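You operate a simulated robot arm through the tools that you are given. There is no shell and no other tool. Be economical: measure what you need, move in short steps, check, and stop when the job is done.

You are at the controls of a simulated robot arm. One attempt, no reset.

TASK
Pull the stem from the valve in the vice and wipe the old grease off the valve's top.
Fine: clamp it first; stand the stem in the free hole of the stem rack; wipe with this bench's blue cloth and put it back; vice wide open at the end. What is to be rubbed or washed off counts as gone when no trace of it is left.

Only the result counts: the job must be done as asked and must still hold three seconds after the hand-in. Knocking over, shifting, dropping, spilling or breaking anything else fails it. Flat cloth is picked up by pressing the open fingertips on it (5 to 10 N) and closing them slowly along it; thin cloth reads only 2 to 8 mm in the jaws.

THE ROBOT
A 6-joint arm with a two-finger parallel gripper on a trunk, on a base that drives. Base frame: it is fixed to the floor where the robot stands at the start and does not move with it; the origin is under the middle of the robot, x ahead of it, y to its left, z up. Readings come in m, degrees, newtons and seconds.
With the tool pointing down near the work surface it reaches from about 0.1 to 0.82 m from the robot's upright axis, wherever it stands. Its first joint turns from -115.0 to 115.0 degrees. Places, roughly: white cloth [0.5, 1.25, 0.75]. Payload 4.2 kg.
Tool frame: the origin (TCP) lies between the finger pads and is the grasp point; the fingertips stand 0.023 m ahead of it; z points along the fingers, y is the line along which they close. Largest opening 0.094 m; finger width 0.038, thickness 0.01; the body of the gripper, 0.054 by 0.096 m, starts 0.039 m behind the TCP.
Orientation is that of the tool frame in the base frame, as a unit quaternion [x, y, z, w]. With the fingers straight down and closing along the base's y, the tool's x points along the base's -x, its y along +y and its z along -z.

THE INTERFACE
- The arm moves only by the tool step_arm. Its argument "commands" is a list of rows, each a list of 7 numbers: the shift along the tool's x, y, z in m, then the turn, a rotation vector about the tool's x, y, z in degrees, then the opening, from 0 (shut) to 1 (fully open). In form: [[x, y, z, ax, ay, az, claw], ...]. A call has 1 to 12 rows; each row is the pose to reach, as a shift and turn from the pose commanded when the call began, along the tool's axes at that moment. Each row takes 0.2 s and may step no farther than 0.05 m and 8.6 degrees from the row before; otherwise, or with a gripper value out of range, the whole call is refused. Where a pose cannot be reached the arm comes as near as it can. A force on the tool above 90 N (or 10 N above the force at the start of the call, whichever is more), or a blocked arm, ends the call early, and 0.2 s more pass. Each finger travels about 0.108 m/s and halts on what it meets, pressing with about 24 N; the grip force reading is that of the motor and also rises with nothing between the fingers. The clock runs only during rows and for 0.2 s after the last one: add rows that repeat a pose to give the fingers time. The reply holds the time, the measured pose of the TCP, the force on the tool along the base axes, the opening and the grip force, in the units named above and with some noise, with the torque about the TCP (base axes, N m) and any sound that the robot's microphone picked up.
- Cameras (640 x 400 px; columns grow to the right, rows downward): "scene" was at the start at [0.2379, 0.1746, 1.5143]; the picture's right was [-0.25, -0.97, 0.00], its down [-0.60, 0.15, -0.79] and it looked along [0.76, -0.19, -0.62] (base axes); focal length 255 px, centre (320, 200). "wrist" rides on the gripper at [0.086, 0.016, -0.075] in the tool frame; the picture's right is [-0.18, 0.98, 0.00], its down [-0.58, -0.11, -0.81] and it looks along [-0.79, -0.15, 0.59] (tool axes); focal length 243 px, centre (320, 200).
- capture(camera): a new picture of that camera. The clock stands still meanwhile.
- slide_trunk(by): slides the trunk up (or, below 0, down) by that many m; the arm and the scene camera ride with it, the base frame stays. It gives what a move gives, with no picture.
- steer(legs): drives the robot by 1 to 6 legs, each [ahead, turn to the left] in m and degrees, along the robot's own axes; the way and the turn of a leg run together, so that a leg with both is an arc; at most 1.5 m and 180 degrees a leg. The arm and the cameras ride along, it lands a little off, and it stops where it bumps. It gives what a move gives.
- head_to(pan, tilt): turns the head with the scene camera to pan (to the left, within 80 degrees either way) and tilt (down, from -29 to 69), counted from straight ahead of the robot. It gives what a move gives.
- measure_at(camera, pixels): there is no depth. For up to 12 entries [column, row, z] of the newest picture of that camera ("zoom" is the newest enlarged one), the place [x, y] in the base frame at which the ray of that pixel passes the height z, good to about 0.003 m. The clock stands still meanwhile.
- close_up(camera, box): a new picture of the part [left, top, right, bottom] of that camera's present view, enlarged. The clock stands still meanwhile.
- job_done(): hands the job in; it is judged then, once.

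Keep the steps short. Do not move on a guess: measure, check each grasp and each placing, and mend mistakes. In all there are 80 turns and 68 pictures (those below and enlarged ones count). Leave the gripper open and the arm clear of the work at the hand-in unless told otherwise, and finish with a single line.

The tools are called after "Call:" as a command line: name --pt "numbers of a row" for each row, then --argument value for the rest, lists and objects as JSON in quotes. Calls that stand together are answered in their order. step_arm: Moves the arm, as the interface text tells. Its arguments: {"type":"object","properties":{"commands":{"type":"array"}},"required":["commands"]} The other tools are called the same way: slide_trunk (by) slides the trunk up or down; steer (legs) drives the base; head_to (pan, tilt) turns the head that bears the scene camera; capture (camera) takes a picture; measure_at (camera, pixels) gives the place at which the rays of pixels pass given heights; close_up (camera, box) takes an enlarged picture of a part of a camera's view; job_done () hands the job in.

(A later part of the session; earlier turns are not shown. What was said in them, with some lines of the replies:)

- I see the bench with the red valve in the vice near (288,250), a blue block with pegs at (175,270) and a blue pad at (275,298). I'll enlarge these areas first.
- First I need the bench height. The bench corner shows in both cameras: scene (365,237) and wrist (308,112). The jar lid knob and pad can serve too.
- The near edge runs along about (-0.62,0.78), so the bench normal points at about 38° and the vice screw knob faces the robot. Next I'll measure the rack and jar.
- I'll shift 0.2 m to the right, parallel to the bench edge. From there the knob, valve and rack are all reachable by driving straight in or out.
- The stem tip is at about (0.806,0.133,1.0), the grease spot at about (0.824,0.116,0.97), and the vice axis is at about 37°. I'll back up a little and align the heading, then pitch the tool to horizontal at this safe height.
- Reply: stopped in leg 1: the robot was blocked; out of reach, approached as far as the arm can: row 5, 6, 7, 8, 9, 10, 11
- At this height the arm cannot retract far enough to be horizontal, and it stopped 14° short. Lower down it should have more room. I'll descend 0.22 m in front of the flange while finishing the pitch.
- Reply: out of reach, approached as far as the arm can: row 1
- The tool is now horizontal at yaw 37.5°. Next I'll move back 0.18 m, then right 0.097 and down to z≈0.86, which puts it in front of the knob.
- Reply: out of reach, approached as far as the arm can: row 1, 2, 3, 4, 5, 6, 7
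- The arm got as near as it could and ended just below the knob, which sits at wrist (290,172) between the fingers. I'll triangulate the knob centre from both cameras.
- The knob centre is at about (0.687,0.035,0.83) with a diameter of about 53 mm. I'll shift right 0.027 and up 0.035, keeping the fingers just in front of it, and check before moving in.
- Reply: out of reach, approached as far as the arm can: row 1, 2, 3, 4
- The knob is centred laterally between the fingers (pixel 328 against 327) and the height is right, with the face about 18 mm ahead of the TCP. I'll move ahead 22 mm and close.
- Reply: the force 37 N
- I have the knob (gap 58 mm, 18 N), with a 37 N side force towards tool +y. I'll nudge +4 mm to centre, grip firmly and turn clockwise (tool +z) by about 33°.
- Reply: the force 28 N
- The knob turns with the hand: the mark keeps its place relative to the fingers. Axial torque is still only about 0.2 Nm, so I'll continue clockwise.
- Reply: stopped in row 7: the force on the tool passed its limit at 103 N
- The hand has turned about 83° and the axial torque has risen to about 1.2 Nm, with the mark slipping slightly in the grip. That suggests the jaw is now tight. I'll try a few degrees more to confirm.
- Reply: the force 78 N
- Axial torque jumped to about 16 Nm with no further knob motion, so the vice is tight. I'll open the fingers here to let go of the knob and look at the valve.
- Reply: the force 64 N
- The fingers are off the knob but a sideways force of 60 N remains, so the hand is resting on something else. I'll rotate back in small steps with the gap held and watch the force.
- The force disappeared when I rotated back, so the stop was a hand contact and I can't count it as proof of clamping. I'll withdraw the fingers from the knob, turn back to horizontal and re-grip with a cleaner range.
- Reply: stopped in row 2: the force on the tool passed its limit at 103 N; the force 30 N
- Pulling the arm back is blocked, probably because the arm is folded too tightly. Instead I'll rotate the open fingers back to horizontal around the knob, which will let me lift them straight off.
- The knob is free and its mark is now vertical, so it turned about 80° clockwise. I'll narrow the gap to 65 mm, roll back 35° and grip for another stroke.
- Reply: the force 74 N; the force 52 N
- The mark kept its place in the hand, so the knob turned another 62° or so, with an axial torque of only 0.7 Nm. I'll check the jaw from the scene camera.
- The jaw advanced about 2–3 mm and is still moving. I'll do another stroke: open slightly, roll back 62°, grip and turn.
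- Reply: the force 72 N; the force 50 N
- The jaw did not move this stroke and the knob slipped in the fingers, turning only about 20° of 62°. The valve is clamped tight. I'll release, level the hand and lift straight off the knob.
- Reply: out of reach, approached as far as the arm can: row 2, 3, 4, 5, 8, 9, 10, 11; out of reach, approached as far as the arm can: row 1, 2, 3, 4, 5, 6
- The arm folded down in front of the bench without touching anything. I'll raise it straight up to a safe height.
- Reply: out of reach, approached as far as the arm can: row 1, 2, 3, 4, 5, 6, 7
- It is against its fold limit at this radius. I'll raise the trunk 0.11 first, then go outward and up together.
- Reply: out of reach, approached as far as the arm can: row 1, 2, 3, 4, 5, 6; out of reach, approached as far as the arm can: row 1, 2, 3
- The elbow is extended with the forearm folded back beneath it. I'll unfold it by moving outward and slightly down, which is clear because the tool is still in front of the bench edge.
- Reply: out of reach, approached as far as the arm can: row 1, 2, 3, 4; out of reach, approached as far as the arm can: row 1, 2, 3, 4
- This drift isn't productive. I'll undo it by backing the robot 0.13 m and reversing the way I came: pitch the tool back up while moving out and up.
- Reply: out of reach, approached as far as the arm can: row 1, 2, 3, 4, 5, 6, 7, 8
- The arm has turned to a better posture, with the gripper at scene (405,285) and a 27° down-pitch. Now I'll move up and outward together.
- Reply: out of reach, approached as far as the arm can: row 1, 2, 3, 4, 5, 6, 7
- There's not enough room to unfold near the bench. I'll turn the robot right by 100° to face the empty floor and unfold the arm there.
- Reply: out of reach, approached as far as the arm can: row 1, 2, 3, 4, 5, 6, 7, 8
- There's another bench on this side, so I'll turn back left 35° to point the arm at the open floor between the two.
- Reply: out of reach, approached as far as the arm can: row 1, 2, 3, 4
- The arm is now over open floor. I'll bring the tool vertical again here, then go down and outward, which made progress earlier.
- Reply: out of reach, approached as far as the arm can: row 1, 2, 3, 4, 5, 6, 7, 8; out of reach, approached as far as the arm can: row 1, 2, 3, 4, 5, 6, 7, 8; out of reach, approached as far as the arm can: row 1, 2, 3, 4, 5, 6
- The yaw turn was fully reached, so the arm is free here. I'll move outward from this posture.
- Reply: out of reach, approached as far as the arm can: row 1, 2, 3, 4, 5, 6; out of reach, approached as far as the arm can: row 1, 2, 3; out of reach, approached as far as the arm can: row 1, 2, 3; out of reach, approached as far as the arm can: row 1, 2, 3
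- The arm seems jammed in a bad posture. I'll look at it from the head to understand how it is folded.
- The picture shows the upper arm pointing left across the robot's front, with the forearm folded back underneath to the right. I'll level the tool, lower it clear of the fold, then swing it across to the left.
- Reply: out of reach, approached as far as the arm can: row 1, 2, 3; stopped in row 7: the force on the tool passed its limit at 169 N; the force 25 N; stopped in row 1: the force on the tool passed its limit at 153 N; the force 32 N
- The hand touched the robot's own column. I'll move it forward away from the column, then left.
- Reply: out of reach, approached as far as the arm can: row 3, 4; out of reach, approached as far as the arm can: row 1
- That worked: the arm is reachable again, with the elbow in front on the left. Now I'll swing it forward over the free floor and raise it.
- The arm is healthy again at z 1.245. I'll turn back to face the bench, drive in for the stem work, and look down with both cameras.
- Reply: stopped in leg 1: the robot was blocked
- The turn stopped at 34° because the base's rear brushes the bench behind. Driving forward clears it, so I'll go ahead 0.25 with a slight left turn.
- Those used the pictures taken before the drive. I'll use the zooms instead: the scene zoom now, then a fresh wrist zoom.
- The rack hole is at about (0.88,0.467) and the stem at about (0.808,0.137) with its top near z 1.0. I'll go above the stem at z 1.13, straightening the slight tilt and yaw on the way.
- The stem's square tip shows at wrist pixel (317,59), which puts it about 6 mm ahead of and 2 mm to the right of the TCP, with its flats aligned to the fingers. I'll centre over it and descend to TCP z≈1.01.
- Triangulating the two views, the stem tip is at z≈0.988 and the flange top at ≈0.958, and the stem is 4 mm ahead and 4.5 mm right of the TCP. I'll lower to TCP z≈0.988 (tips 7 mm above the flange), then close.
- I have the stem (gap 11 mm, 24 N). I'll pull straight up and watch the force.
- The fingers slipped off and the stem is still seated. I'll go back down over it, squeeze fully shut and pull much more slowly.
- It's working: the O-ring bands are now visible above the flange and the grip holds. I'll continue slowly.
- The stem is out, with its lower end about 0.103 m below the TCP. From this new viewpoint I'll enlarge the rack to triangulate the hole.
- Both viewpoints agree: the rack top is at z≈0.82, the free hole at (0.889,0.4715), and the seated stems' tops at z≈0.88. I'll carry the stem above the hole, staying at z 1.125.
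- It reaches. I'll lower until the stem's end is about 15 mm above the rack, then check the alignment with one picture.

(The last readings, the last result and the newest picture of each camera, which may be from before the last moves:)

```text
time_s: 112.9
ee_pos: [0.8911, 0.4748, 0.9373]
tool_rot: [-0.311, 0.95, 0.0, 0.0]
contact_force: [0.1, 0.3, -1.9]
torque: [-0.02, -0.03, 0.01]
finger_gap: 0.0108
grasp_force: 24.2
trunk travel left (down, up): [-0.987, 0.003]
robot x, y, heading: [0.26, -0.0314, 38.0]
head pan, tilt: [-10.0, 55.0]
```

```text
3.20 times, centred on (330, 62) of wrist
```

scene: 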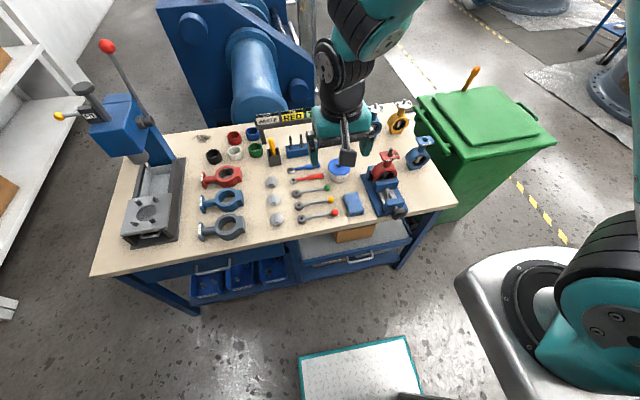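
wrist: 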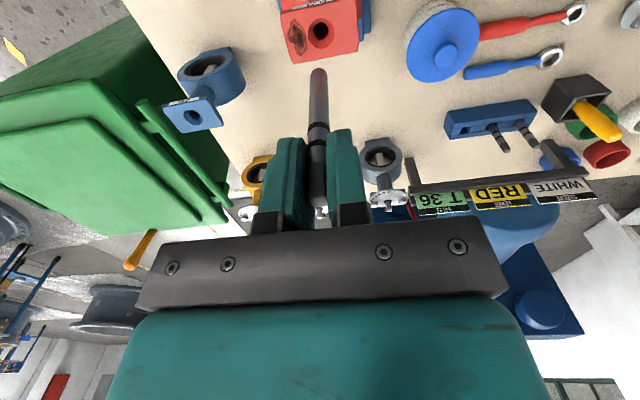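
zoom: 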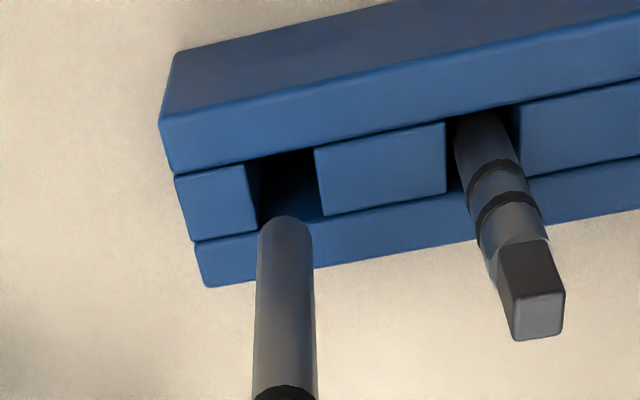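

The stem axis (column 286) lines up with the hole (column 285), and the depth agrees within 1 mm. I'll lower slowly into the hole.

Call:
step_arm --pt "0 0 0.006 0 0 0 0" --pt "0 0 0.012 0 0 0 0" --pt "0 0 0.018 0 0 0 0" --pt "0 0 0.024 0 0 0 0" --pt "0 0 0.03 0 0 0 0" --pt "0 0 0.036 0 0 0 0" --pt "0 0 0.042 0 0 0 0" --pt "0 0 0.047 0 0 0 0"

```text
time_s: 114.7
ee_pos: [0.8898, 0.4714, 0.8982]
tool_rot: [-0.312, 0.95, 0.0, 0.002]
contact_force: [7.3, 4.0, 3.3]
torque: [0.45, -0.63, 0.02]
finger_gap: 0.0108
grasp_force: 24.0
out of reach, approached as far as the arm can: row 6, 7, 8
trunk travel left (down, up): [-0.987, 0.003]
robot x, y, heading: [0.2589, -0.0265, 38.1]
head pan, tilt: [-10.0, 55.0]
```

The stem's end is in the hole, but the arm has hit its reach limit. I'll lower the rest with the trunk instead.

Call:
slide_trunk --by -0.008

Call:
step_arm --pt "-0.002 0 0 0 0 0 0" --pt "-0.002 0 0 0 0 0 0"

```text
time_s: 115.3
ee_pos: [0.8897, 0.4717, 0.8889]
tool_rot: [-0.312, 0.95, 0.0, 0.0]
contact_force: [9.0, 6.9, -0.9]
torque: [0.49, -0.59, -0.03]
finger_gap: 0.0112
grasp_force: 23.7
trunk travel left (down, up): [-0.979, 0.011]
robot x, y, heading: [0.2581, -0.0261, 37.9]
head pan, tilt: [-10.0, 55.0]
```

```text
time_s: 115.9
ee_pos: [0.8882, 0.4704, 0.8885]
tool_rot: [-0.313, 0.95, -0.001, -0.001]
contact_force: [2.7, 1.8, -2.3]
torque: [0.16, -0.16, 0.01]
finger_gap: 0.0109
grasp_force: 23.9
trunk travel left (down, up): [-0.979, 0.011]
robot x, y, heading: [0.2573, -0.0301, 38.1]
head pan, tilt: [-10.0, 55.0]
```

Call:
slide_trunk --by -0.007

```text
time_s: 116.5
ee_pos: [0.8899, 0.4704, 0.8824]
tool_rot: [-0.312, 0.95, -0.001, 0.0]
contact_force: [0.6, -0.9, -1.1]
torque: [-0.02, -0.05, 0.03]
finger_gap: 0.0107
grasp_force: 24.1
trunk travel left (down, up): [-0.972, 0.018]
robot x, y, heading: [0.2579, -0.0239, 38.0]
head pan, tilt: [-10.0, 55.0]
```

No bottoming force yet. I'll lower the last few millimetres with the trunk, release gently, lift clear, then move over the blue cloth and look from there, with the rack also in view.

Call:
slide_trunk --by -0.005

Call:
step_arm --pt "0 0 0 0 0 0 0.15" --pt "0 0 0 0 0 0 0.25" --pt "0 0 0 0 0 0 0.35" --pt "0 0 0 0 0 0 0.35" --pt "0 0 -0.02 0 0 0 0.35" --pt "0 0 -0.06 0 0 0 0.35" --pt "0 0 -0.1 0 0 0 0.35" --pt "0 0 -0.14 0 0 0 0.35" --pt "0 0 -0.18 0 0 0 0.35" --pt "0 0 -0.2 0 0 0 0.35"

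Call:
step_arm --pt "0.04 -0.012 0 0 0 0 0.5" --pt "0.08 -0.023 0 0 0 0 0.5" --pt "0.12 -0.034 0 0 0 0 0.5" --pt "0.16 -0.046 0 0 0 0 0.5" --pt "0.2 -0.057 0 0 0 0 0.5" --pt "0.24 -0.069 0 0 0 0 0.5" --pt "0.28 -0.08 0 0 0 0 0.5" --pt "0.322 -0.092 0 0 0 0 0.5" --pt "0.322 -0.092 0 0 0 0 0.5"

Call:
capture --camera "wrist"

```text
time_s: 117.0
ee_pos: [0.89, 0.4712, 0.8779]
tool_rot: [-0.31, 0.951, 0.0, 0.001]
contact_force: [0.5, -0.3, -0.5]
torque: [0.0, 0.0, 0.02]
finger_gap: 0.0108
grasp_force: 23.5
trunk travel left (down, up): [-0.967, 0.023]
robot x, y, heading: [0.2577, -0.0297, 37.9]
head pan, tilt: [-10.0, 55.0]
```

```text
time_s: 119.2
ee_pos: [0.8866, 0.4701, 1.077]
tool_rot: [-0.311, 0.95, 0.0, 0.0]
contact_force: [-0.5, 0.4, -0.2]
torque: [0.0, 0.01, -0.01]
finger_gap: 0.0331
grasp_force: 0.0
trunk travel left (down, up): [-0.967, 0.023]
robot x, y, heading: [0.2591, -0.0305, 38.0]
head pan, tilt: [-10.0, 55.0]
```

```text
time_s: 121.2
ee_pos: [0.6847, 0.207, 1.0782]
tool_rot: [-0.312, 0.95, 0.0, 0.001]
contact_force: [-0.2, 0.3, 0.4]
torque: [-0.02, 0.0, -0.02]
finger_gap: 0.0468
grasp_force: 0.1
trunk travel left (down, up): [-0.967, 0.023]
robot x, y, heading: [0.2594, -0.0284, 38.2]
head pan, tilt: [-10.0, 55.0]
```

```text
8 pictures are left
```

wrist: 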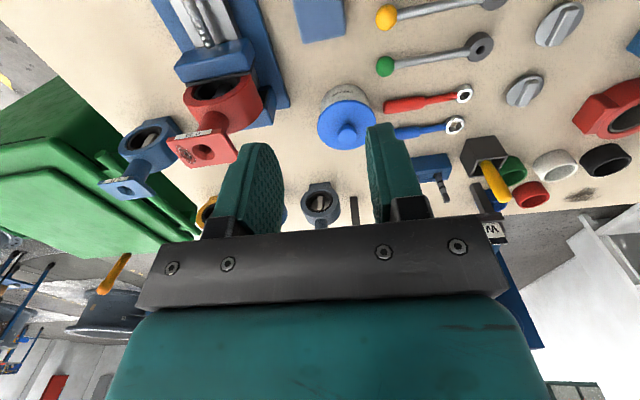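

The cloth's far edge shows at wrist rows 35–42, columns 302–347. I'll measure it.

Call:
measure_at --camera "wrist" --pixels '[[302, 42, 0.8], [347, 35, 0.8], [294, 5, 0.8], [341, 3, 0.8], [302, 42, 0.81], [347, 35, 0.81], [190, 158, 0.958], [205, 152, 0.958]]'

Call:
close_up --camera "scene" --box '[290, 130, 500, 260]'

Call:
measure_at --camera "zoom" --pixels '[[320, 200, 0.8]]'

```text
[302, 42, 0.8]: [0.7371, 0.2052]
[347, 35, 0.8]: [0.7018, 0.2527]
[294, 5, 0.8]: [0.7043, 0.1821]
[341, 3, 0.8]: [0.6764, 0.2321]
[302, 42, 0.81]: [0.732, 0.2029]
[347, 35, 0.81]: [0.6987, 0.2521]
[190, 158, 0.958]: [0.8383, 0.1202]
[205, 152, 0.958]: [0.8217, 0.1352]
```

```text
3.05 times, centred on (395, 195) of scene
```

zoom: 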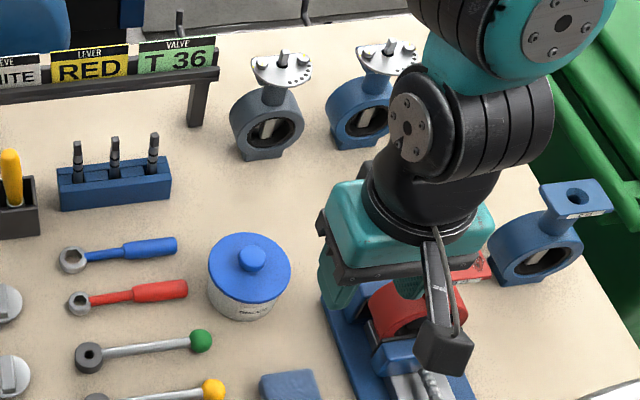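

```text
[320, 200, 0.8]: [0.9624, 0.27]
```

All three stems now stand upright in the rack. The cloth's centre is (0.686,0.204), directly below the TCP, so I'll lower to just above it with the fingers 38 mm apart.

Call:
step_arm --pt "0 0 0.05 0 0 0 0.4" --pt "0 0 0.1 0 0 0 0.4" --pt "0 0 0.15 0 0 0 0.4" --pt "0 0 0.2 0 0 0 0.4" --pt "0 0 0.235 0 0 0 0.4" --pt "0 0 0.246 0 0 0 0.4" --pt "0 0 0.249 0 0 0 0.4" --pt "0 0 0.249 0 0 0 0.4"

Call:
step_arm --pt "0 0 0.001 0 0 0 0.4" --pt "0 0 0.002 0 0 0 0.4" --pt "0 0 0.002 0 0 0 0.4"

Call:
step_arm --pt "0 0 0.001 0 0 0 0.4" --pt "0 0 0.002 0 0 0 0.4" --pt "0 0 0.002 0 0 0 0.4"

```text
time_s: 123.0
ee_pos: [0.684, 0.2051, 0.8294]
tool_rot: [-0.312, 0.95, 0.0, 0.002]
contact_force: [-0.4, 3.9, 36.5]
torque: [-0.01, 0.14, 0.0]
finger_gap: 0.0377
grasp_force: 0.2
trunk travel left (down, up): [-0.967, 0.023]
robot x, y, heading: [0.2592, -0.0255, 38.2]
head pan, tilt: [-10.0, 55.0]
```

```text
time_s: 123.7
ee_pos: [0.684, 0.2056, 0.83]
tool_rot: [-0.312, 0.95, 0.001, 0.001]
contact_force: [-2.2, -1.5, 66.4]
torque: [-0.31, 0.36, -0.02]
finger_gap: 0.0375
grasp_force: 0.1
trunk travel left (down, up): [-0.967, 0.023]
robot x, y, heading: [0.2597, -0.0258, 38.3]
head pan, tilt: [-10.0, 55.0]
stopped in row 3: the force on the tool passed its limit at 92 N (the readings are from after the stop); the commanded pose is now the measured one
```

```text
time_s: 124.2
ee_pos: [0.6837, 0.2059, 0.8298]
tool_rot: [-0.311, 0.95, 0.001, 0.002]
contact_force: [-4.2, -1.8, 62.4]
torque: [-0.28, 0.29, 0.0]
finger_gap: 0.0376
grasp_force: 0.0
trunk travel left (down, up): [-0.967, 0.023]
robot x, y, heading: [0.2614, -0.0296, 38.0]
head pan, tilt: [-10.0, 55.0]
stopped in row 2: the force on the tool passed its limit at 95 N (the readings are from after the stop); the commanded pose is now the measured one
```

I pressed too hard: 60 N where 5–10 N is wanted. I'll ease up 2 mm and read again.

Call:
step_arm --pt "0 0 -0.001 0 0 0 0.4" --pt "0 0 -0.0022 0 0 0 0.4" --pt "0 0 -0.0022 0 0 0 0.4"

```text
time_s: 125.0
ee_pos: [0.685, 0.2063, 0.8303]
tool_rot: [-0.311, 0.951, 0.0, 0.001]
contact_force: [-4.5, -1.3, 31.1]
torque: [-0.13, 0.26, -0.04]
finger_gap: 0.0378
grasp_force: 0.0
trunk travel left (down, up): [-0.967, 0.023]
robot x, y, heading: [0.2593, -0.0267, 38.0]
head pan, tilt: [-10.0, 55.0]
```

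The stiffness is about 14 N/mm, so another 1.6 mm up should give about 9 N. Then I'll close slowly and lift a little.

Call:
step_arm --pt "0 0 -0.0016 0 0 0 0.4" --pt "0 0 -0.0016 0 0 0 0.36" --pt "0 0 -0.0016 0 0 0 0.32" --pt "0 0 -0.0016 0 0 0 0.28" --pt "0 0 -0.0016 0 0 0 0.24" --pt "0 0 -0.0016 0 0 0 0.2" --pt "0 0 -0.0016 0 0 0 0.16" --pt "0 0 -0.0016 0 0 0 0.12" --pt "0 0 -0.0016 0 0 0 0.08" --pt "0 0 -0.0016 0 0 0 0.04" --pt "0 0 -0.0016 0 0 0 0" --pt "0 0 -0.0016 0 0 0 0"

Call:
step_arm --pt "0 0 -0.01 0 0 0 0" --pt "0 0 -0.03 0 0 0 0" --pt "0 0 -0.07 0 0 0 0" --pt "0 0 -0.11 0 0 0 0" --pt "0 0 -0.15 0 0 0 0" --pt "0 0 -0.19 0 0 0 0" --pt "0 0 -0.21 0 0 0 0"

Call:
capture --camera "wrist"

```text
time_s: 127.6
ee_pos: [0.6856, 0.2061, 0.8319]
tool_rot: [-0.312, 0.95, 0.001, 0.002]
contact_force: [-0.4, 0.1, -0.8]
torque: [0.04, 0.01, 0.03]
finger_gap: 0.0002
grasp_force: 24.2
trunk travel left (down, up): [-0.967, 0.023]
robot x, y, heading: [0.2588, -0.0258, 38.5]
head pan, tilt: [-10.0, 55.0]
```

```text
time_s: 129.2
ee_pos: [0.6832, 0.2077, 1.043]
tool_rot: [-0.311, 0.95, 0.0, 0.001]
contact_force: [0.3, -0.2, 0.1]
torque: [0.02, 0.02, -0.01]
finger_gap: 0.0001
grasp_force: 23.8
trunk travel left (down, up): [-0.967, 0.023]
robot x, y, heading: [0.2592, -0.0294, 38.2]
head pan, tilt: [-10.0, 55.0]
```

```text
6 pictures are left
```

wrist: 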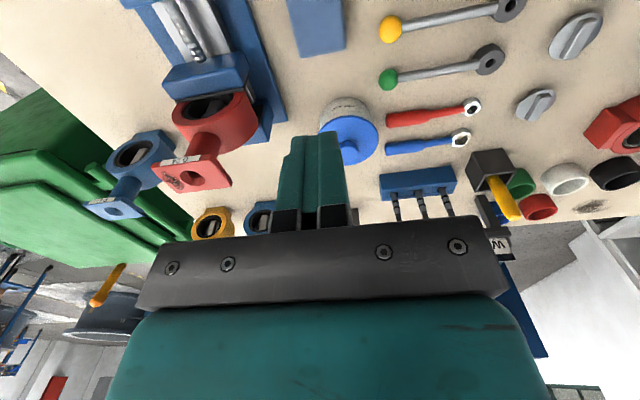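

The gap reads 0, so the cloth wasn't caught. It is a folded pad about 59 mm wide, so I'll straddle it with the fingers fully open and squeeze its sides.

Call:
step_arm --pt "0 -0.001 0.03 0 0 0 1" --pt "0 -0.001 0.08 0 0 0 1" --pt "0 -0.001 0.13 0 0 0 1" --pt "0 -0.001 0.18 0 0 0 1" --pt "0 -0.001 0.215 0 0 0 1" --pt "0 -0.001 0.229 0 0 0 1" --pt "0 -0.001 0.229 0 0 0 0.8" --pt "0 -0.001 0.229 0 0 0 0.6" --pt "0 -0.001 0.229 0 0 0 0.45" --pt "0 -0.001 0.229 0 0 0 0.3" --pt "0 -0.001 0.229 0 0 0 0.15" --pt "0 -0.001 0.229 0 0 0 0"

Call:
step_arm --pt "0 0 0 0 0 0 0" --pt "0 0 0 0 0 0 0" --pt "0 0 -0.02 0 0 0 0" --pt "0 0 -0.06 0 0 0 0" --pt "0 0 -0.11 0 0 0 0" --pt "0 0 -0.16 0 0 0 0" --pt "0 0 -0.21 0 0 0 0"

Call:
capture --camera "wrist"

```text
time_s: 131.8
ee_pos: [0.6874, 0.2038, 0.8125]
tool_rot: [-0.312, 0.95, 0.0, 0.002]
contact_force: [-0.2, -1.1, 0.6]
torque: [0.0, 0.02, 0.02]
finger_gap: 0.0591
grasp_force: 24.2
trunk travel left (down, up): [-0.967, 0.023]
robot x, y, heading: [0.2582, -0.0313, 37.9]
head pan, tilt: [-10.0, 55.0]
```

```text
time_s: 133.4
ee_pos: [0.6795, 0.203, 1.0218]
tool_rot: [-0.312, 0.95, 0.0, 0.0]
contact_force: [1.2, -0.8, 0.0]
torque: [-0.03, 0.03, 0.0]
finger_gap: 0.0591
grasp_force: 24.4
trunk travel left (down, up): [-0.967, 0.023]
robot x, y, heading: [0.2595, -0.029, 38.4]
head pan, tilt: [-10.0, 55.0]
```

```text
5 pictures are left
```

wrist: 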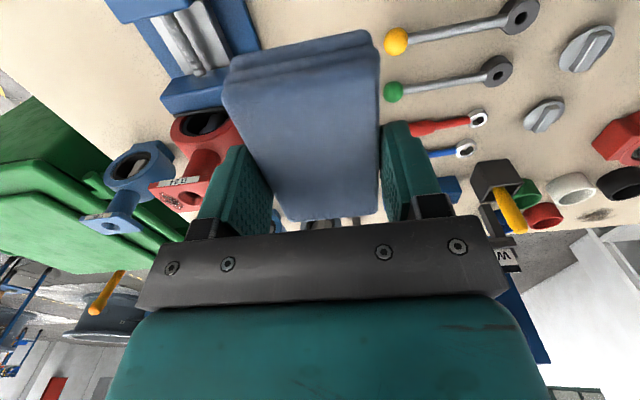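

The cloth is firmly held (59 mm, 24 N). The grease spot is at about (0.838,0.120), flange top 0.958. I'll go above it, then wipe at gradually lower heights (2 mm steps), lift and look.

Call:
step_arm --pt "-0.018 -0.039 0 0 0 0 0" --pt "-0.036 -0.079 0 0 0 0 0" --pt "-0.054 -0.118 0 0 0 0 0" --pt "-0.072 -0.157 0 0 0 0 0" --pt "-0.072 -0.157 0.02 0 0 0 0" --pt "-0.072 -0.157 0.031 0 0 0 0"

Call:
step_arm --pt "0 0 0.0015 0 0 0 0" --pt "0.012 0 0.0025 0 0 0 0" --pt "-0.012 0 0.0025 0 0 0 0" --pt "0.012 0.008 0.0025 0 0 0 0" --pt "-0.012 0.008 0.0025 0 0 0 0" --pt "0 0 0.0025 0 0 0 0"

Call:
step_arm --pt "0 0 0.001 0 0 0 0" --pt "0.014 0 0.0015 0 0 0 0" --pt "-0.014 0 0.0015 0 0 0 0" --pt "0.014 0.01 0.0015 0 0 0 0" --pt "-0.014 0.01 0.0015 0 0 0 0" --pt "0.014 -0.008 0.0015 0 0 0 0" --pt "-0.014 -0.008 0.0015 0 0 0 0" --pt "0 0 0.0015 0 0 0 0"

Call:
step_arm --pt "0 0 0.001 0 0 0 0" --pt "0.014 0 0.0015 0 0 0 0" --pt "-0.014 0 0.0015 0 0 0 0" --pt "0.014 0.01 0.0015 0 0 0 0" --pt "-0.014 0.01 0.0015 0 0 0 0" --pt "0.014 -0.008 0.0015 0 0 0 0" --pt "-0.014 -0.008 0.0015 0 0 0 0" --pt "0 0 0.0015 0 0 0 0"

```text
time_s: 134.8
ee_pos: [0.8357, 0.1216, 0.993]
tool_rot: [-0.312, 0.95, 0.001, 0.002]
contact_force: [0.0, 0.8, -0.3]
torque: [-0.02, -0.02, 0.0]
finger_gap: 0.0591
grasp_force: 24.8
trunk travel left (down, up): [-0.967, 0.023]
robot x, y, heading: [0.2567, -0.029, 37.7]
head pan, tilt: [-10.0, 55.0]
```

```text
time_s: 136.2
ee_pos: [0.836, 0.1226, 0.9884]
tool_rot: [-0.312, 0.95, 0.001, 0.003]
contact_force: [3.9, 8.7, 23.1]
torque: [0.18, 0.33, -0.17]
finger_gap: 0.0591
grasp_force: 24.0
trunk travel left (down, up): [-0.967, 0.023]
robot x, y, heading: [0.2577, -0.0287, 38.0]
head pan, tilt: [-10.0, 55.0]
```

```text
time_s: 138.0
ee_pos: [0.8391, 0.1226, 0.9862]
tool_rot: [-0.311, 0.95, 0.001, 0.003]
contact_force: [4.0, 0.9, 11.3]
torque: [-0.12, 0.19, 0.02]
finger_gap: 0.0593
grasp_force: 23.8
trunk travel left (down, up): [-0.967, 0.023]
robot x, y, heading: [0.258, -0.0258, 38.3]
head pan, tilt: [-10.0, 55.0]
```

```text
time_s: 139.8
ee_pos: [0.8361, 0.1221, 0.9876]
tool_rot: [-0.313, 0.95, 0.001, 0.002]
contact_force: [1.0, 0.6, 4.7]
torque: [-0.12, 0.06, 0.03]
finger_gap: 0.0592
grasp_force: 24.4
trunk travel left (down, up): [-0.967, 0.023]
robot x, y, heading: [0.2567, -0.0279, 38.1]
head pan, tilt: [-10.0, 55.0]
```

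The cloth bore on the flange at 5–23 N through about 20 strokes. I'll do one more pass, then lift, move back above the cloth's place and look at the flange from there.

Call:
step_arm --pt "0 0 0.001 0 0 0 0" --pt "0.016 0.012 0.001 0 0 0 0" --pt "-0.016 0.012 0.001 0 0 0 0" --pt "0.016 0.004 0.001 0 0 0 0" --pt "-0.016 0.004 0.001 0 0 0 0" --pt "0.016 -0.006 0.001 0 0 0 0" --pt "-0.016 -0.006 0.001 0 0 0 0" --pt "0.016 -0.012 0.001 0 0 0 0" --pt "-0.016 -0.012 0.001 0 0 0 0" --pt "0 0 0.0 0 0 0 0" --pt "0 0 -0.036 0 0 0 0"

Call:
step_arm --pt "0.018 0.039 0 0 0 0 0" --pt "0.036 0.079 0 0 0 0 0" --pt "0.054 0.118 0 0 0 0 0" --pt "0.072 0.157 0 0 0 0 0" --pt "0.072 0.157 0 0 0 0 0"

Call:
close_up --camera "wrist" --box '[130, 130, 260, 230]'

```text
time_s: 142.2
ee_pos: [0.8369, 0.1208, 1.021]
tool_rot: [-0.311, 0.95, 0.0, 0.001]
contact_force: [0.0, 0.4, -0.1]
torque: [-0.02, 0.04, 0.02]
finger_gap: 0.0591
grasp_force: 23.9
trunk travel left (down, up): [-0.967, 0.023]
robot x, y, heading: [0.2618, -0.0305, 38.3]
head pan, tilt: [-10.0, 55.0]
```

```text
time_s: 143.4
ee_pos: [0.6852, 0.2053, 1.0235]
tool_rot: [-0.311, 0.95, 0.0, 0.001]
contact_force: [0.3, 0.3, 0.1]
torque: [-0.02, -0.03, -0.01]
finger_gap: 0.059
grasp_force: 24.1
trunk travel left (down, up): [-0.967, 0.023]
robot x, y, heading: [0.2605, -0.0301, 38.1]
head pan, tilt: [-10.0, 55.0]
```

```text
4.00 times, centred on (195, 180) of wrist
```

zoom: 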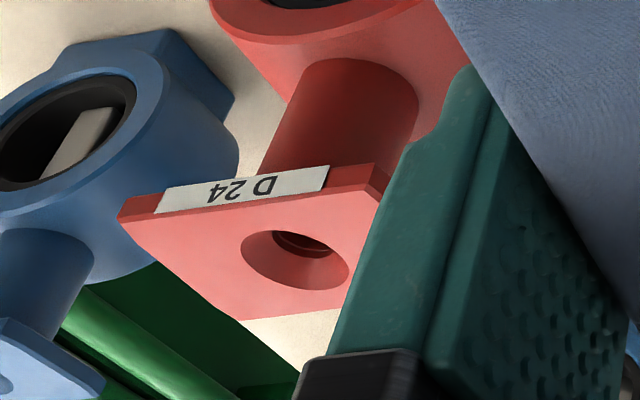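

The flange is clean with no trace left. I'll set the cloth back down in its place, release and rise. Then I'll drive back to a roomier spot for the vice knob and pre-turn the hand.

Call:
step_arm --pt "0 0 0.05 0 0 0 0" --pt "0 0 0.1 0 0 0 0" --pt "0 0 0.15 0 0 0 0" --pt "0 0 0.19 0 0 0 0" --pt "0 0 0.206 0 0 0 0" --pt "0 0 0.2115 0 0 0 0" --pt "0 0 0.2115 0 0 0 0.7" --pt "0 0 0.2115 0 0 0 0.85" --pt "0 0 0.2115 0 0 0 1" --pt "0 0 0.18 0 0 0 1" --pt "0 0 0.14 0 0 0 1"

Call:
step_arm --pt "0 0 -0.05 0 0 0 1" --pt "0 0 -0.1 0 0 0 1" --pt "0 0 -0.15 0 0 0 1" --pt "0 0 -0.2 0 0 0 1" --pt "0 0 -0.25 0 0 0 1" --pt "0 0 -0.29 0 0 0 1"

Call:
steer --legs '[[-0.15, 0], [0, -60], [-0.2, 0]]'

Call:
slide_trunk --by -0.09

Call:
step_arm --pt "0 0 0 0 0 -8 1" --pt "0 0 0 0 0 -16 1" --pt "0 0 0 0 0 -24 1" --pt "0 0 0 0 0 -32 1" --pt "0 0 0 0 0 -40 1" --pt "0 0 0 0 0 -48 1" --pt "0 0 0 0 0 -56 1" --pt "0 0 0 0 0 -60 1"

Call:
head_to --pan 40 --tilt 45

```text
time_s: 145.8
ee_pos: [0.6845, 0.2062, 0.8825]
tool_rot: [-0.311, 0.951, 0.001, 0.002]
contact_force: [0.0, -0.4, -0.5]
torque: [0.01, 0.01, -0.01]
finger_gap: 0.0936
grasp_force: 0.0
trunk travel left (down, up): [-0.967, 0.023]
robot x, y, heading: [0.2551, -0.0254, 38.2]
head pan, tilt: [-10.0, 55.0]
```

```text
time_s: 147.2
ee_pos: [0.6928, 0.2106, 1.1686]
tool_rot: [-0.311, 0.95, 0.0, 0.0]
contact_force: [0.1, -0.5, -0.3]
torque: [-0.04, 0.0, -0.04]
finger_gap: 0.0939
grasp_force: 0.0
out of reach, approached as far as the arm can: row 5, 6
trunk travel left (down, up): [-0.967, 0.023]
robot x, y, heading: [0.2579, -0.0227, 38.3]
head pan, tilt: [-10.0, 55.0]
```

```text
time_s: 152.4
ee_pos: [0.3889, -0.2976, 1.1681]
tool_rot: [0.201, 0.98, 0.0, 0.001]
contact_force: [0.5, 0.6, -0.8]
torque: [0.0, -0.01, -0.04]
finger_gap: 0.0941
grasp_force: 0.1
trunk travel left (down, up): [-0.967, 0.023]
robot x, y, heading: [-0.0393, -0.0436, -21.7]
head pan, tilt: [-10.0, 55.0]
```

```text
time_s: 153.6
ee_pos: [0.3898, -0.2971, 1.0784]
tool_rot: [0.202, 0.979, 0.0, 0.001]
contact_force: [-0.2, -0.6, -0.2]
torque: [0.0, -0.02, -0.01]
finger_gap: 0.0939
grasp_force: 0.0
trunk travel left (down, up): [-0.877, 0.113]
robot x, y, heading: [-0.0377, -0.0423, -21.4]
head pan, tilt: [-10.0, 55.0]
```

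```text
time_s: 155.4
ee_pos: [0.3884, -0.296, 1.0787]
tool_rot: [-0.315, 0.949, -0.001, 0.001]
contact_force: [-0.5, 0.0, 0.3]
torque: [-0.01, 0.05, 0.0]
finger_gap: 0.0941
grasp_force: 0.0
trunk travel left (down, up): [-0.877, 0.113]
robot x, y, heading: [-0.0378, -0.0445, -21.7]
head pan, tilt: [-10.0, 55.0]
```

```text
time_s: 156.6
ee_pos: [0.389, -0.2964, 1.0777]
tool_rot: [-0.314, 0.949, 0.0, 0.0]
contact_force: [-0.9, 0.2, 0.8]
torque: [0.02, 0.04, -0.02]
finger_gap: 0.094
grasp_force: 0.0
trunk travel left (down, up): [-0.877, 0.113]
robot x, y, heading: [-0.0396, -0.0446, -21.7]
head pan, tilt: [40.0, 45.0]
5 turns are left
```

There are 5 turns left. I'll move above the knob at z 1.08 and pitch the hand to horizontal.

Call:
step_arm --pt "-0.044 0.0086 0 0 0 0 1" --pt "-0.088 0.017 0 0 0 0 1" --pt "-0.132 0.026 0 0 0 0 1" --pt "-0.176 0.035 0 0 0 0 1" --pt "-0.22 0.043 0 0 0 0 1" --pt "-0.263 0.052 0 0 0 0 1" --pt "-0.307 0.06 0 0 0 0 1" --pt "-0.351 0.069 0 0 0 0 1" --pt "-0.395 0.078 0 0 0 0 1" --pt "-0.439 0.0864 0 0 0 0 1"

Call:
step_arm --pt "0 0 0 0 -8.2 0 1" --pt "0 0 0 0 -16.4 0 1" --pt "0 0 0 0 -24.6 0 1" --pt "0 0 0 0 -32.8 0 1" --pt "0 0 0 0 -41 0 1" --pt "0 0 0 0 -49.2 0 1" --pt "0 0 0 0 -57.4 0 1" --pt "0 0 0 0 -65.6 0 1" --pt "0 0 0 0 -73.8 0 1" --pt "0 0 0 0 -82 0 1" --pt "0 0 0 0 -90 0 1"

Call:
step_arm --pt "0.03 0 0 0 0 0 1" --pt "0.06 0 0 0 0 0 1" --pt "0.09 0 0 0 0 0 1"

```text
time_s: 158.8
ee_pos: [0.6878, 0.0327, 1.0784]
tool_rot: [-0.315, 0.949, -0.001, 0.001]
contact_force: [0.0, -0.1, 0.5]
torque: [0.02, -0.02, 0.01]
finger_gap: 0.0941
grasp_force: 0.0
trunk travel left (down, up): [-0.877, 0.113]
robot x, y, heading: [-0.0389, -0.0447, -21.9]
head pan, tilt: [40.0, 45.0]
```

```text
time_s: 161.2
ee_pos: [0.6883, 0.0345, 1.0809]
tool_rot: [-0.222, 0.67, 0.222, 0.672]
contact_force: [-0.4, -0.3, 0.5]
torque: [-0.04, 0.0, 0.02]
finger_gap: 0.094
grasp_force: 0.1
trunk travel left (down, up): [-0.877, 0.113]
robot x, y, heading: [-0.0402, -0.0439, -21.6]
head pan, tilt: [40.0, 45.0]
```

```text
time_s: 162.0
ee_pos: [0.6888, 0.0355, 0.9883]
tool_rot: [-0.224, 0.67, 0.223, 0.671]
contact_force: [-0.2, 0.9, 0.1]
torque: [0.03, 0.03, 0.01]
finger_gap: 0.0939
grasp_force: 0.0
trunk travel left (down, up): [-0.877, 0.113]
robot x, y, heading: [-0.0371, -0.0443, -21.7]
head pan, tilt: [40.0, 45.0]
4 turns are left
```

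The posture is identical to the earlier good one, and this time within reach. I'll lower onto the knob, grip, and turn counter-clockwise in 84° strokes, then look at the jaw.

Call:
step_arm --pt "0.04 0.001 0 0 0 0 1" --pt "0.08 0.001 0 0 0 0 1" --pt "0.12 0.001 0 0 0 0 1" --pt "0.157 0.001 0 0 0 0 1" --pt "0.157 0.001 0 0 0 0 0.68" --pt "0.157 0.001 0 0 0 8.4 0.68" --pt "0.157 0.001 0 0 0 16.8 0.68" --pt "0.157 0.001 0 0 0 25.2 0.68" --pt "0.157 0.001 0 0 0 33.6 0.68" --pt "0.157 0.001 0 0 0 42 0.68" --pt "0.157 0.001 0 0 0 42 0.2" --pt "0.157 0.001 0 0 0 42 0.1"

Call:
step_arm --pt "0 0 0 0 0 0 0.1" --pt "0 0 0 0 0 0 0.1" --pt "0 0 0 0 0 -8.4 0.1" --pt "0 0 0 0 0 -16.8 0.1" --pt "0 0 0 0 0 -25.2 0.1" --pt "0 0 0 0 0 -33.6 0.1" --pt "0 0 0 0 0 -42 0.1" --pt "0 0 0 0 0 -50.4 0.1" --pt "0 0 0 0 0 -58.8 0.1" --pt "0 0 0 0 0 -67.2 0.1" --pt "0 0 0 0 0 -75.6 0.1" --pt "0 0 0 0 0 -84 0.1"

Call:
step_arm --pt "0 0 0 0 0 0 0.68" --pt "0 0 0 0 0 8.4 0.68" --pt "0 0 0 0 0 16.8 0.68" --pt "0 0 0 0 0 25.2 0.68" --pt "0 0 0 0 0 33.6 0.68" --pt "0 0 0 0 0 42 0.68" --pt "0 0 0 0 0 50.4 0.68" --pt "0 0 0 0 0 58.8 0.68" --pt "0 0 0 0 0 67.2 0.68" --pt "0 0 0 0 0 75.6 0.68" --pt "0 0 0 0 0 84 0.68" --pt "0 0 0 0 0 84 0.1"

Call:
step_arm --pt "0 0 0 0 0 0 0.1" --pt "0 0 0 0 0 0 0.1" --pt "0 0 0 0 0 -8.4 0.1" --pt "0 0 0 0 0 -16.8 0.1" --pt "0 0 0 0 0 -25.2 0.1" --pt "0 0 0 0 0 -33.6 0.1" --pt "0 0 0 0 0 -42 0.1" --pt "0 0 0 0 0 -50.4 0.1" --pt "0 0 0 0 0 -58.8 0.1" --pt "0 0 0 0 0 -67.2 0.1" --pt "0 0 0 0 0 -75.6 0.1" --pt "0 0 0 0 0 -84 0.1"

Call:
step_arm --pt "0 0 0 0 0 0 0.68" --pt "0 0 0 0 0 8.4 0.68" --pt "0 0 0 0 0 16.8 0.68" --pt "0 0 0 0 0 25.2 0.68" --pt "0 0 0 0 0 33.6 0.68" --pt "0 0 0 0 0 42 0.68" --pt "0 0 0 0 0 50.4 0.68" --pt "0 0 0 0 0 58.8 0.68" --pt "0 0 0 0 0 67.2 0.68" --pt "0 0 0 0 0 75.6 0.68" --pt "0 0 0 0 0 84 0.68" --pt "0 0 0 0 0 84 0.1"

Call:
step_arm --pt "0 0 0 0 0 0 0.1" --pt "0 0 0 0 0 0 0.1" --pt "0 0 0 0 0 -8.4 0.1" --pt "0 0 0 0 0 -16.8 0.1" --pt "0 0 0 0 0 -25.2 0.1" --pt "0 0 0 0 0 -33.6 0.1" --pt "0 0 0 0 0 -42 0.1" --pt "0 0 0 0 0 -50.4 0.1" --pt "0 0 0 0 0 -58.8 0.1" --pt "0 0 0 0 0 -67.2 0.1" --pt "0 0 0 0 0 -75.6 0.1" --pt "0 0 0 0 0 -84 0.1"

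Call:
step_arm --pt "0 0 0 0 0 0 0.68" --pt "0 0 0 0 0 8.4 0.68" --pt "0 0 0 0 0 16.8 0.68" --pt "0 0 0 0 0 25.2 0.68" --pt "0 0 0 0 0 33.6 0.68" --pt "0 0 0 0 0 42 0.68" --pt "0 0 0 0 0 50.4 0.68" --pt "0 0 0 0 0 58.8 0.68" --pt "0 0 0 0 0 67.2 0.68" --pt "0 0 0 0 0 75.6 0.68" --pt "0 0 0 0 0 84 0.68" --pt "0 0 0 0 0 84 0.1"

Call:
step_arm --pt "0 0 0 0 0 0 0.1" --pt "0 0 0 0 0 0 0.1" --pt "0 0 0 0 0 -8.4 0.1" --pt "0 0 0 0 0 -16.8 0.1" --pt "0 0 0 0 0 -25.2 0.1" --pt "0 0 0 0 0 -33.6 0.1" --pt "0 0 0 0 0 -42 0.1" --pt "0 0 0 0 0 -50.4 0.1" --pt "0 0 0 0 0 -58.8 0.1" --pt "0 0 0 0 0 -67.2 0.1" --pt "0 0 0 0 0 -75.6 0.1" --pt "0 0 0 0 0 -84 0.1"

Call:
close_up --camera "scene" --box '[290, 110, 450, 270]'

```text
time_s: 164.6
ee_pos: [0.6898, 0.0345, 0.8312]
tool_rot: [0.032, 0.706, 0.448, 0.547]
contact_force: [5.6, -0.9, -3.4]
torque: [-0.34, 0.68, -0.76]
finger_gap: 0.0517
grasp_force: 45.3
trunk travel left (down, up): [-0.877, 0.113]
robot x, y, heading: [-0.0411, -0.0433, -21.8]
head pan, tilt: [40.0, 45.0]
```

```text
time_s: 167.2
ee_pos: [0.685, 0.0408, 0.8309]
tool_rot: [-0.452, 0.545, -0.031, 0.705]
contact_force: [-18.8, 35.4, -9.2]
torque: [0.24, 0.17, -0.96]
finger_gap: 0.0517
grasp_force: 45.3
trunk travel left (down, up): [-0.877, 0.113]
robot x, y, heading: [-0.0391, -0.0422, -21.5]
head pan, tilt: [40.0, 45.0]
```

```text
time_s: 169.8
ee_pos: [0.6887, 0.0342, 0.8316]
tool_rot: [0.033, 0.707, 0.446, 0.548]
contact_force: [7.5, -2.5, -6.3]
torque: [-0.1, 0.18, -0.43]
finger_gap: 0.051
grasp_force: 45.2
trunk travel left (down, up): [-0.877, 0.113]
robot x, y, heading: [-0.0401, -0.044, -21.5]
head pan, tilt: [40.0, 45.0]
```

```text
time_s: 172.4
ee_pos: [0.6862, 0.0399, 0.8322]
tool_rot: [-0.453, 0.544, -0.03, 0.705]
contact_force: [-32.3, 27.1, 2.0]
torque: [0.46, -0.12, -0.79]
finger_gap: 0.0511
grasp_force: 45.2
trunk travel left (down, up): [-0.877, 0.113]
robot x, y, heading: [-0.0371, -0.04, -21.6]
head pan, tilt: [40.0, 45.0]
```

```text
time_s: 175.0
ee_pos: [0.6888, 0.0351, 0.8308]
tool_rot: [0.032, 0.706, 0.449, 0.547]
contact_force: [2.7, 0.1, -0.9]
torque: [-0.32, 0.68, -0.49]
finger_gap: 0.0519
grasp_force: 44.4
trunk travel left (down, up): [-0.877, 0.113]
robot x, y, heading: [-0.0362, -0.0447, -21.9]
head pan, tilt: [40.0, 45.0]
```

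```text
time_s: 177.6
ee_pos: [0.6865, 0.0366, 0.8289]
tool_rot: [-0.451, 0.546, -0.031, 0.705]
contact_force: [-19.7, 28.9, -14.2]
torque: [1.25, 0.03, -0.62]
finger_gap: 0.052
grasp_force: 45.8
trunk travel left (down, up): [-0.877, 0.113]
robot x, y, heading: [-0.0384, -0.0441, -21.5]
head pan, tilt: [40.0, 45.0]
```

```text
time_s: 180.2
ee_pos: [0.6892, 0.0346, 0.831]
tool_rot: [0.034, 0.706, 0.448, 0.547]
contact_force: [4.4, -0.5, -2.1]
torque: [-0.13, 0.19, -0.16]
finger_gap: 0.0514
grasp_force: 45.0
trunk travel left (down, up): [-0.877, 0.113]
robot x, y, heading: [-0.037, -0.041, -21.5]
head pan, tilt: [40.0, 45.0]
```

```text
time_s: 182.8
ee_pos: [0.6858, 0.0364, 0.8288]
tool_rot: [-0.453, 0.547, -0.031, 0.704]
contact_force: [-27.2, 26.7, -15.4]
torque: [1.1, 0.26, -1.08]
finger_gap: 0.0522
grasp_force: 45.1
trunk travel left (down, up): [-0.877, 0.113]
robot x, y, heading: [-0.0361, -0.0428, -21.5]
head pan, tilt: [40.0, 45.0]
```

```text
2.50 times, centred on (370, 190) of scene
3 turns are left
```

zoom: 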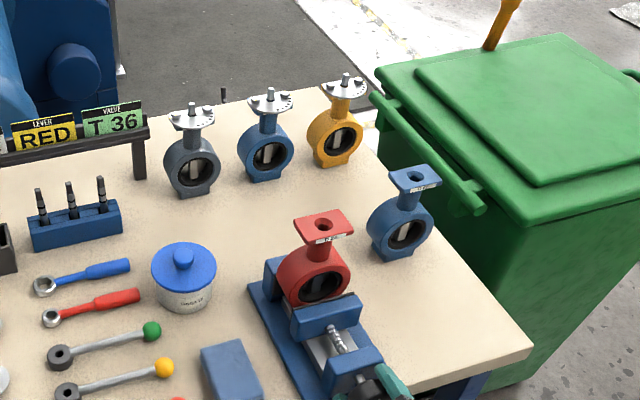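

Axial resistance rose from 0.3 to 1.0 Nm on the last two strokes, as if the jaw has reached its open stop. I'll do one more confirming stroke, then release, level the hand, lift clear and look.

Call:
step_arm --pt "0 0 0 0 0 0 0.68" --pt "0 0 0 0 0 8.4 0.68" --pt "0 0 0 0 0 16.8 0.68" --pt "0 0 0 0 0 25.2 0.68" --pt "0 0 0 0 0 33.6 0.68" --pt "0 0 0 0 0 42 0.68" --pt "0 0 0 0 0 50.4 0.68" --pt "0 0 0 0 0 58.8 0.68" --pt "0 0 0 0 0 67.2 0.68" --pt "0 0 0 0 0 75.6 0.68" --pt "0 0 0 0 0 84 0.68" --pt "0 0 0 0 0 84 0.1"

Call:
step_arm --pt "0 0 0 0 0 0 0.1" --pt "0 0 0 0 0 0 0.1" --pt "0 0 0 0 0 -8.4 0.1" --pt "0 0 0 0 0 -16.8 0.1" --pt "0 0 0 0 0 -25.2 0.1" --pt "0 0 0 0 0 -33.6 0.1" --pt "0 0 0 0 0 -42 0.1" --pt "0 0 0 0 0 -50.4 0.1" --pt "0 0 0 0 0 -58.8 0.1" --pt "0 0 0 0 0 -67.2 0.1" --pt "0 0 0 0 0 -75.6 0.1" --pt "0 0 0 0 0 -84 0.1"

Call:
step_arm --pt "0 0 0 0 0 0 0.68" --pt "0 0 0 0 0 8.4 0.68" --pt "0 0 0 0 0 16.8 0.7" --pt "0 0 0 0 0 25.2 0.8" --pt "0 0 0 0 0 33.6 0.9" --pt "0 0 0 0 0 42 1" --pt "0 0 0 0 0 42 1"

Call:
step_arm --pt "-0.04 0 0 0 0 0 1" --pt "-0.08 0 0 0 0 0 1" --pt "-0.12 0 0 0 0 0 1" --pt "-0.16 0 0 0 0 0 1" --pt "-0.2 0 0 0 0 0 1" --pt "-0.24 0 0 0 0 0 1"

Call:
close_up --camera "scene" --box '[345, 190, 405, 270]'

```text
time_s: 185.4
ee_pos: [0.689, 0.035, 0.8315]
tool_rot: [0.033, 0.707, 0.447, 0.547]
contact_force: [9.4, -2.9, -8.4]
torque: [-0.31, 0.22, -0.2]
finger_gap: 0.051
grasp_force: 44.8
trunk travel left (down, up): [-0.877, 0.113]
robot x, y, heading: [-0.0388, -0.0447, -21.5]
head pan, tilt: [40.0, 45.0]
```

```text
time_s: 188.0
ee_pos: [0.6863, 0.0378, 0.8294]
tool_rot: [-0.452, 0.547, -0.031, 0.704]
contact_force: [-19.1, 31.1, -13.9]
torque: [1.17, 0.28, -1.1]
finger_gap: 0.0523
grasp_force: 45.4
trunk travel left (down, up): [-0.877, 0.113]
robot x, y, heading: [-0.0367, -0.0423, -21.5]
head pan, tilt: [40.0, 45.0]
```

```text
time_s: 189.6
ee_pos: [0.6891, 0.0344, 0.8318]
tool_rot: [-0.223, 0.67, 0.223, 0.672]
contact_force: [0.9, -0.2, 0.4]
torque: [0.0, 0.0, 0.02]
finger_gap: 0.0938
grasp_force: 0.1
trunk travel left (down, up): [-0.877, 0.113]
robot x, y, heading: [-0.0353, -0.0416, -21.3]
head pan, tilt: [40.0, 45.0]
```

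```text
time_s: 191.0
ee_pos: [0.6862, 0.0388, 1.0716]
tool_rot: [-0.224, 0.671, 0.223, 0.671]
contact_force: [0.5, 0.5, 0.3]
torque: [0.0, -0.03, 0.0]
finger_gap: 0.0937
grasp_force: 0.1
trunk travel left (down, up): [-0.877, 0.113]
robot x, y, heading: [-0.0441, -0.0407, -21.7]
head pan, tilt: [40.0, 45.0]
```

```text
5.00 times, centred on (375, 230) of scene
2 turns are left
```

zoom: 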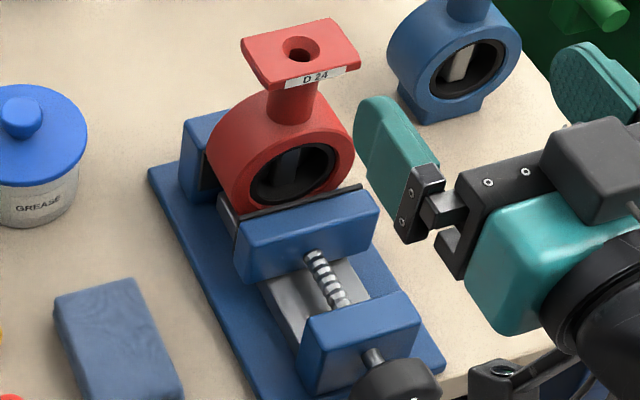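

The cameras and readings agree on the end state:
- **Stem:** it stands upright in the rack's third hole.
- **Valve top:** clean, with no trace of grease.
- **Cloth:** back in its place.
- **Vice:** the jaw is back at its open stop. It slipped with the same 1 Nm on three successive strokes and did not move further.
- **Arm:** the gripper is open and clear above the knob.

I'm handing the job in.

Call:
job_done

```text
The job is handed in.
```

I clamped the valve, stood its stem in the free rack hole, wiped its top clean, put the blue cloth back, and opened the vice until it stopped turning; the job is handed in.
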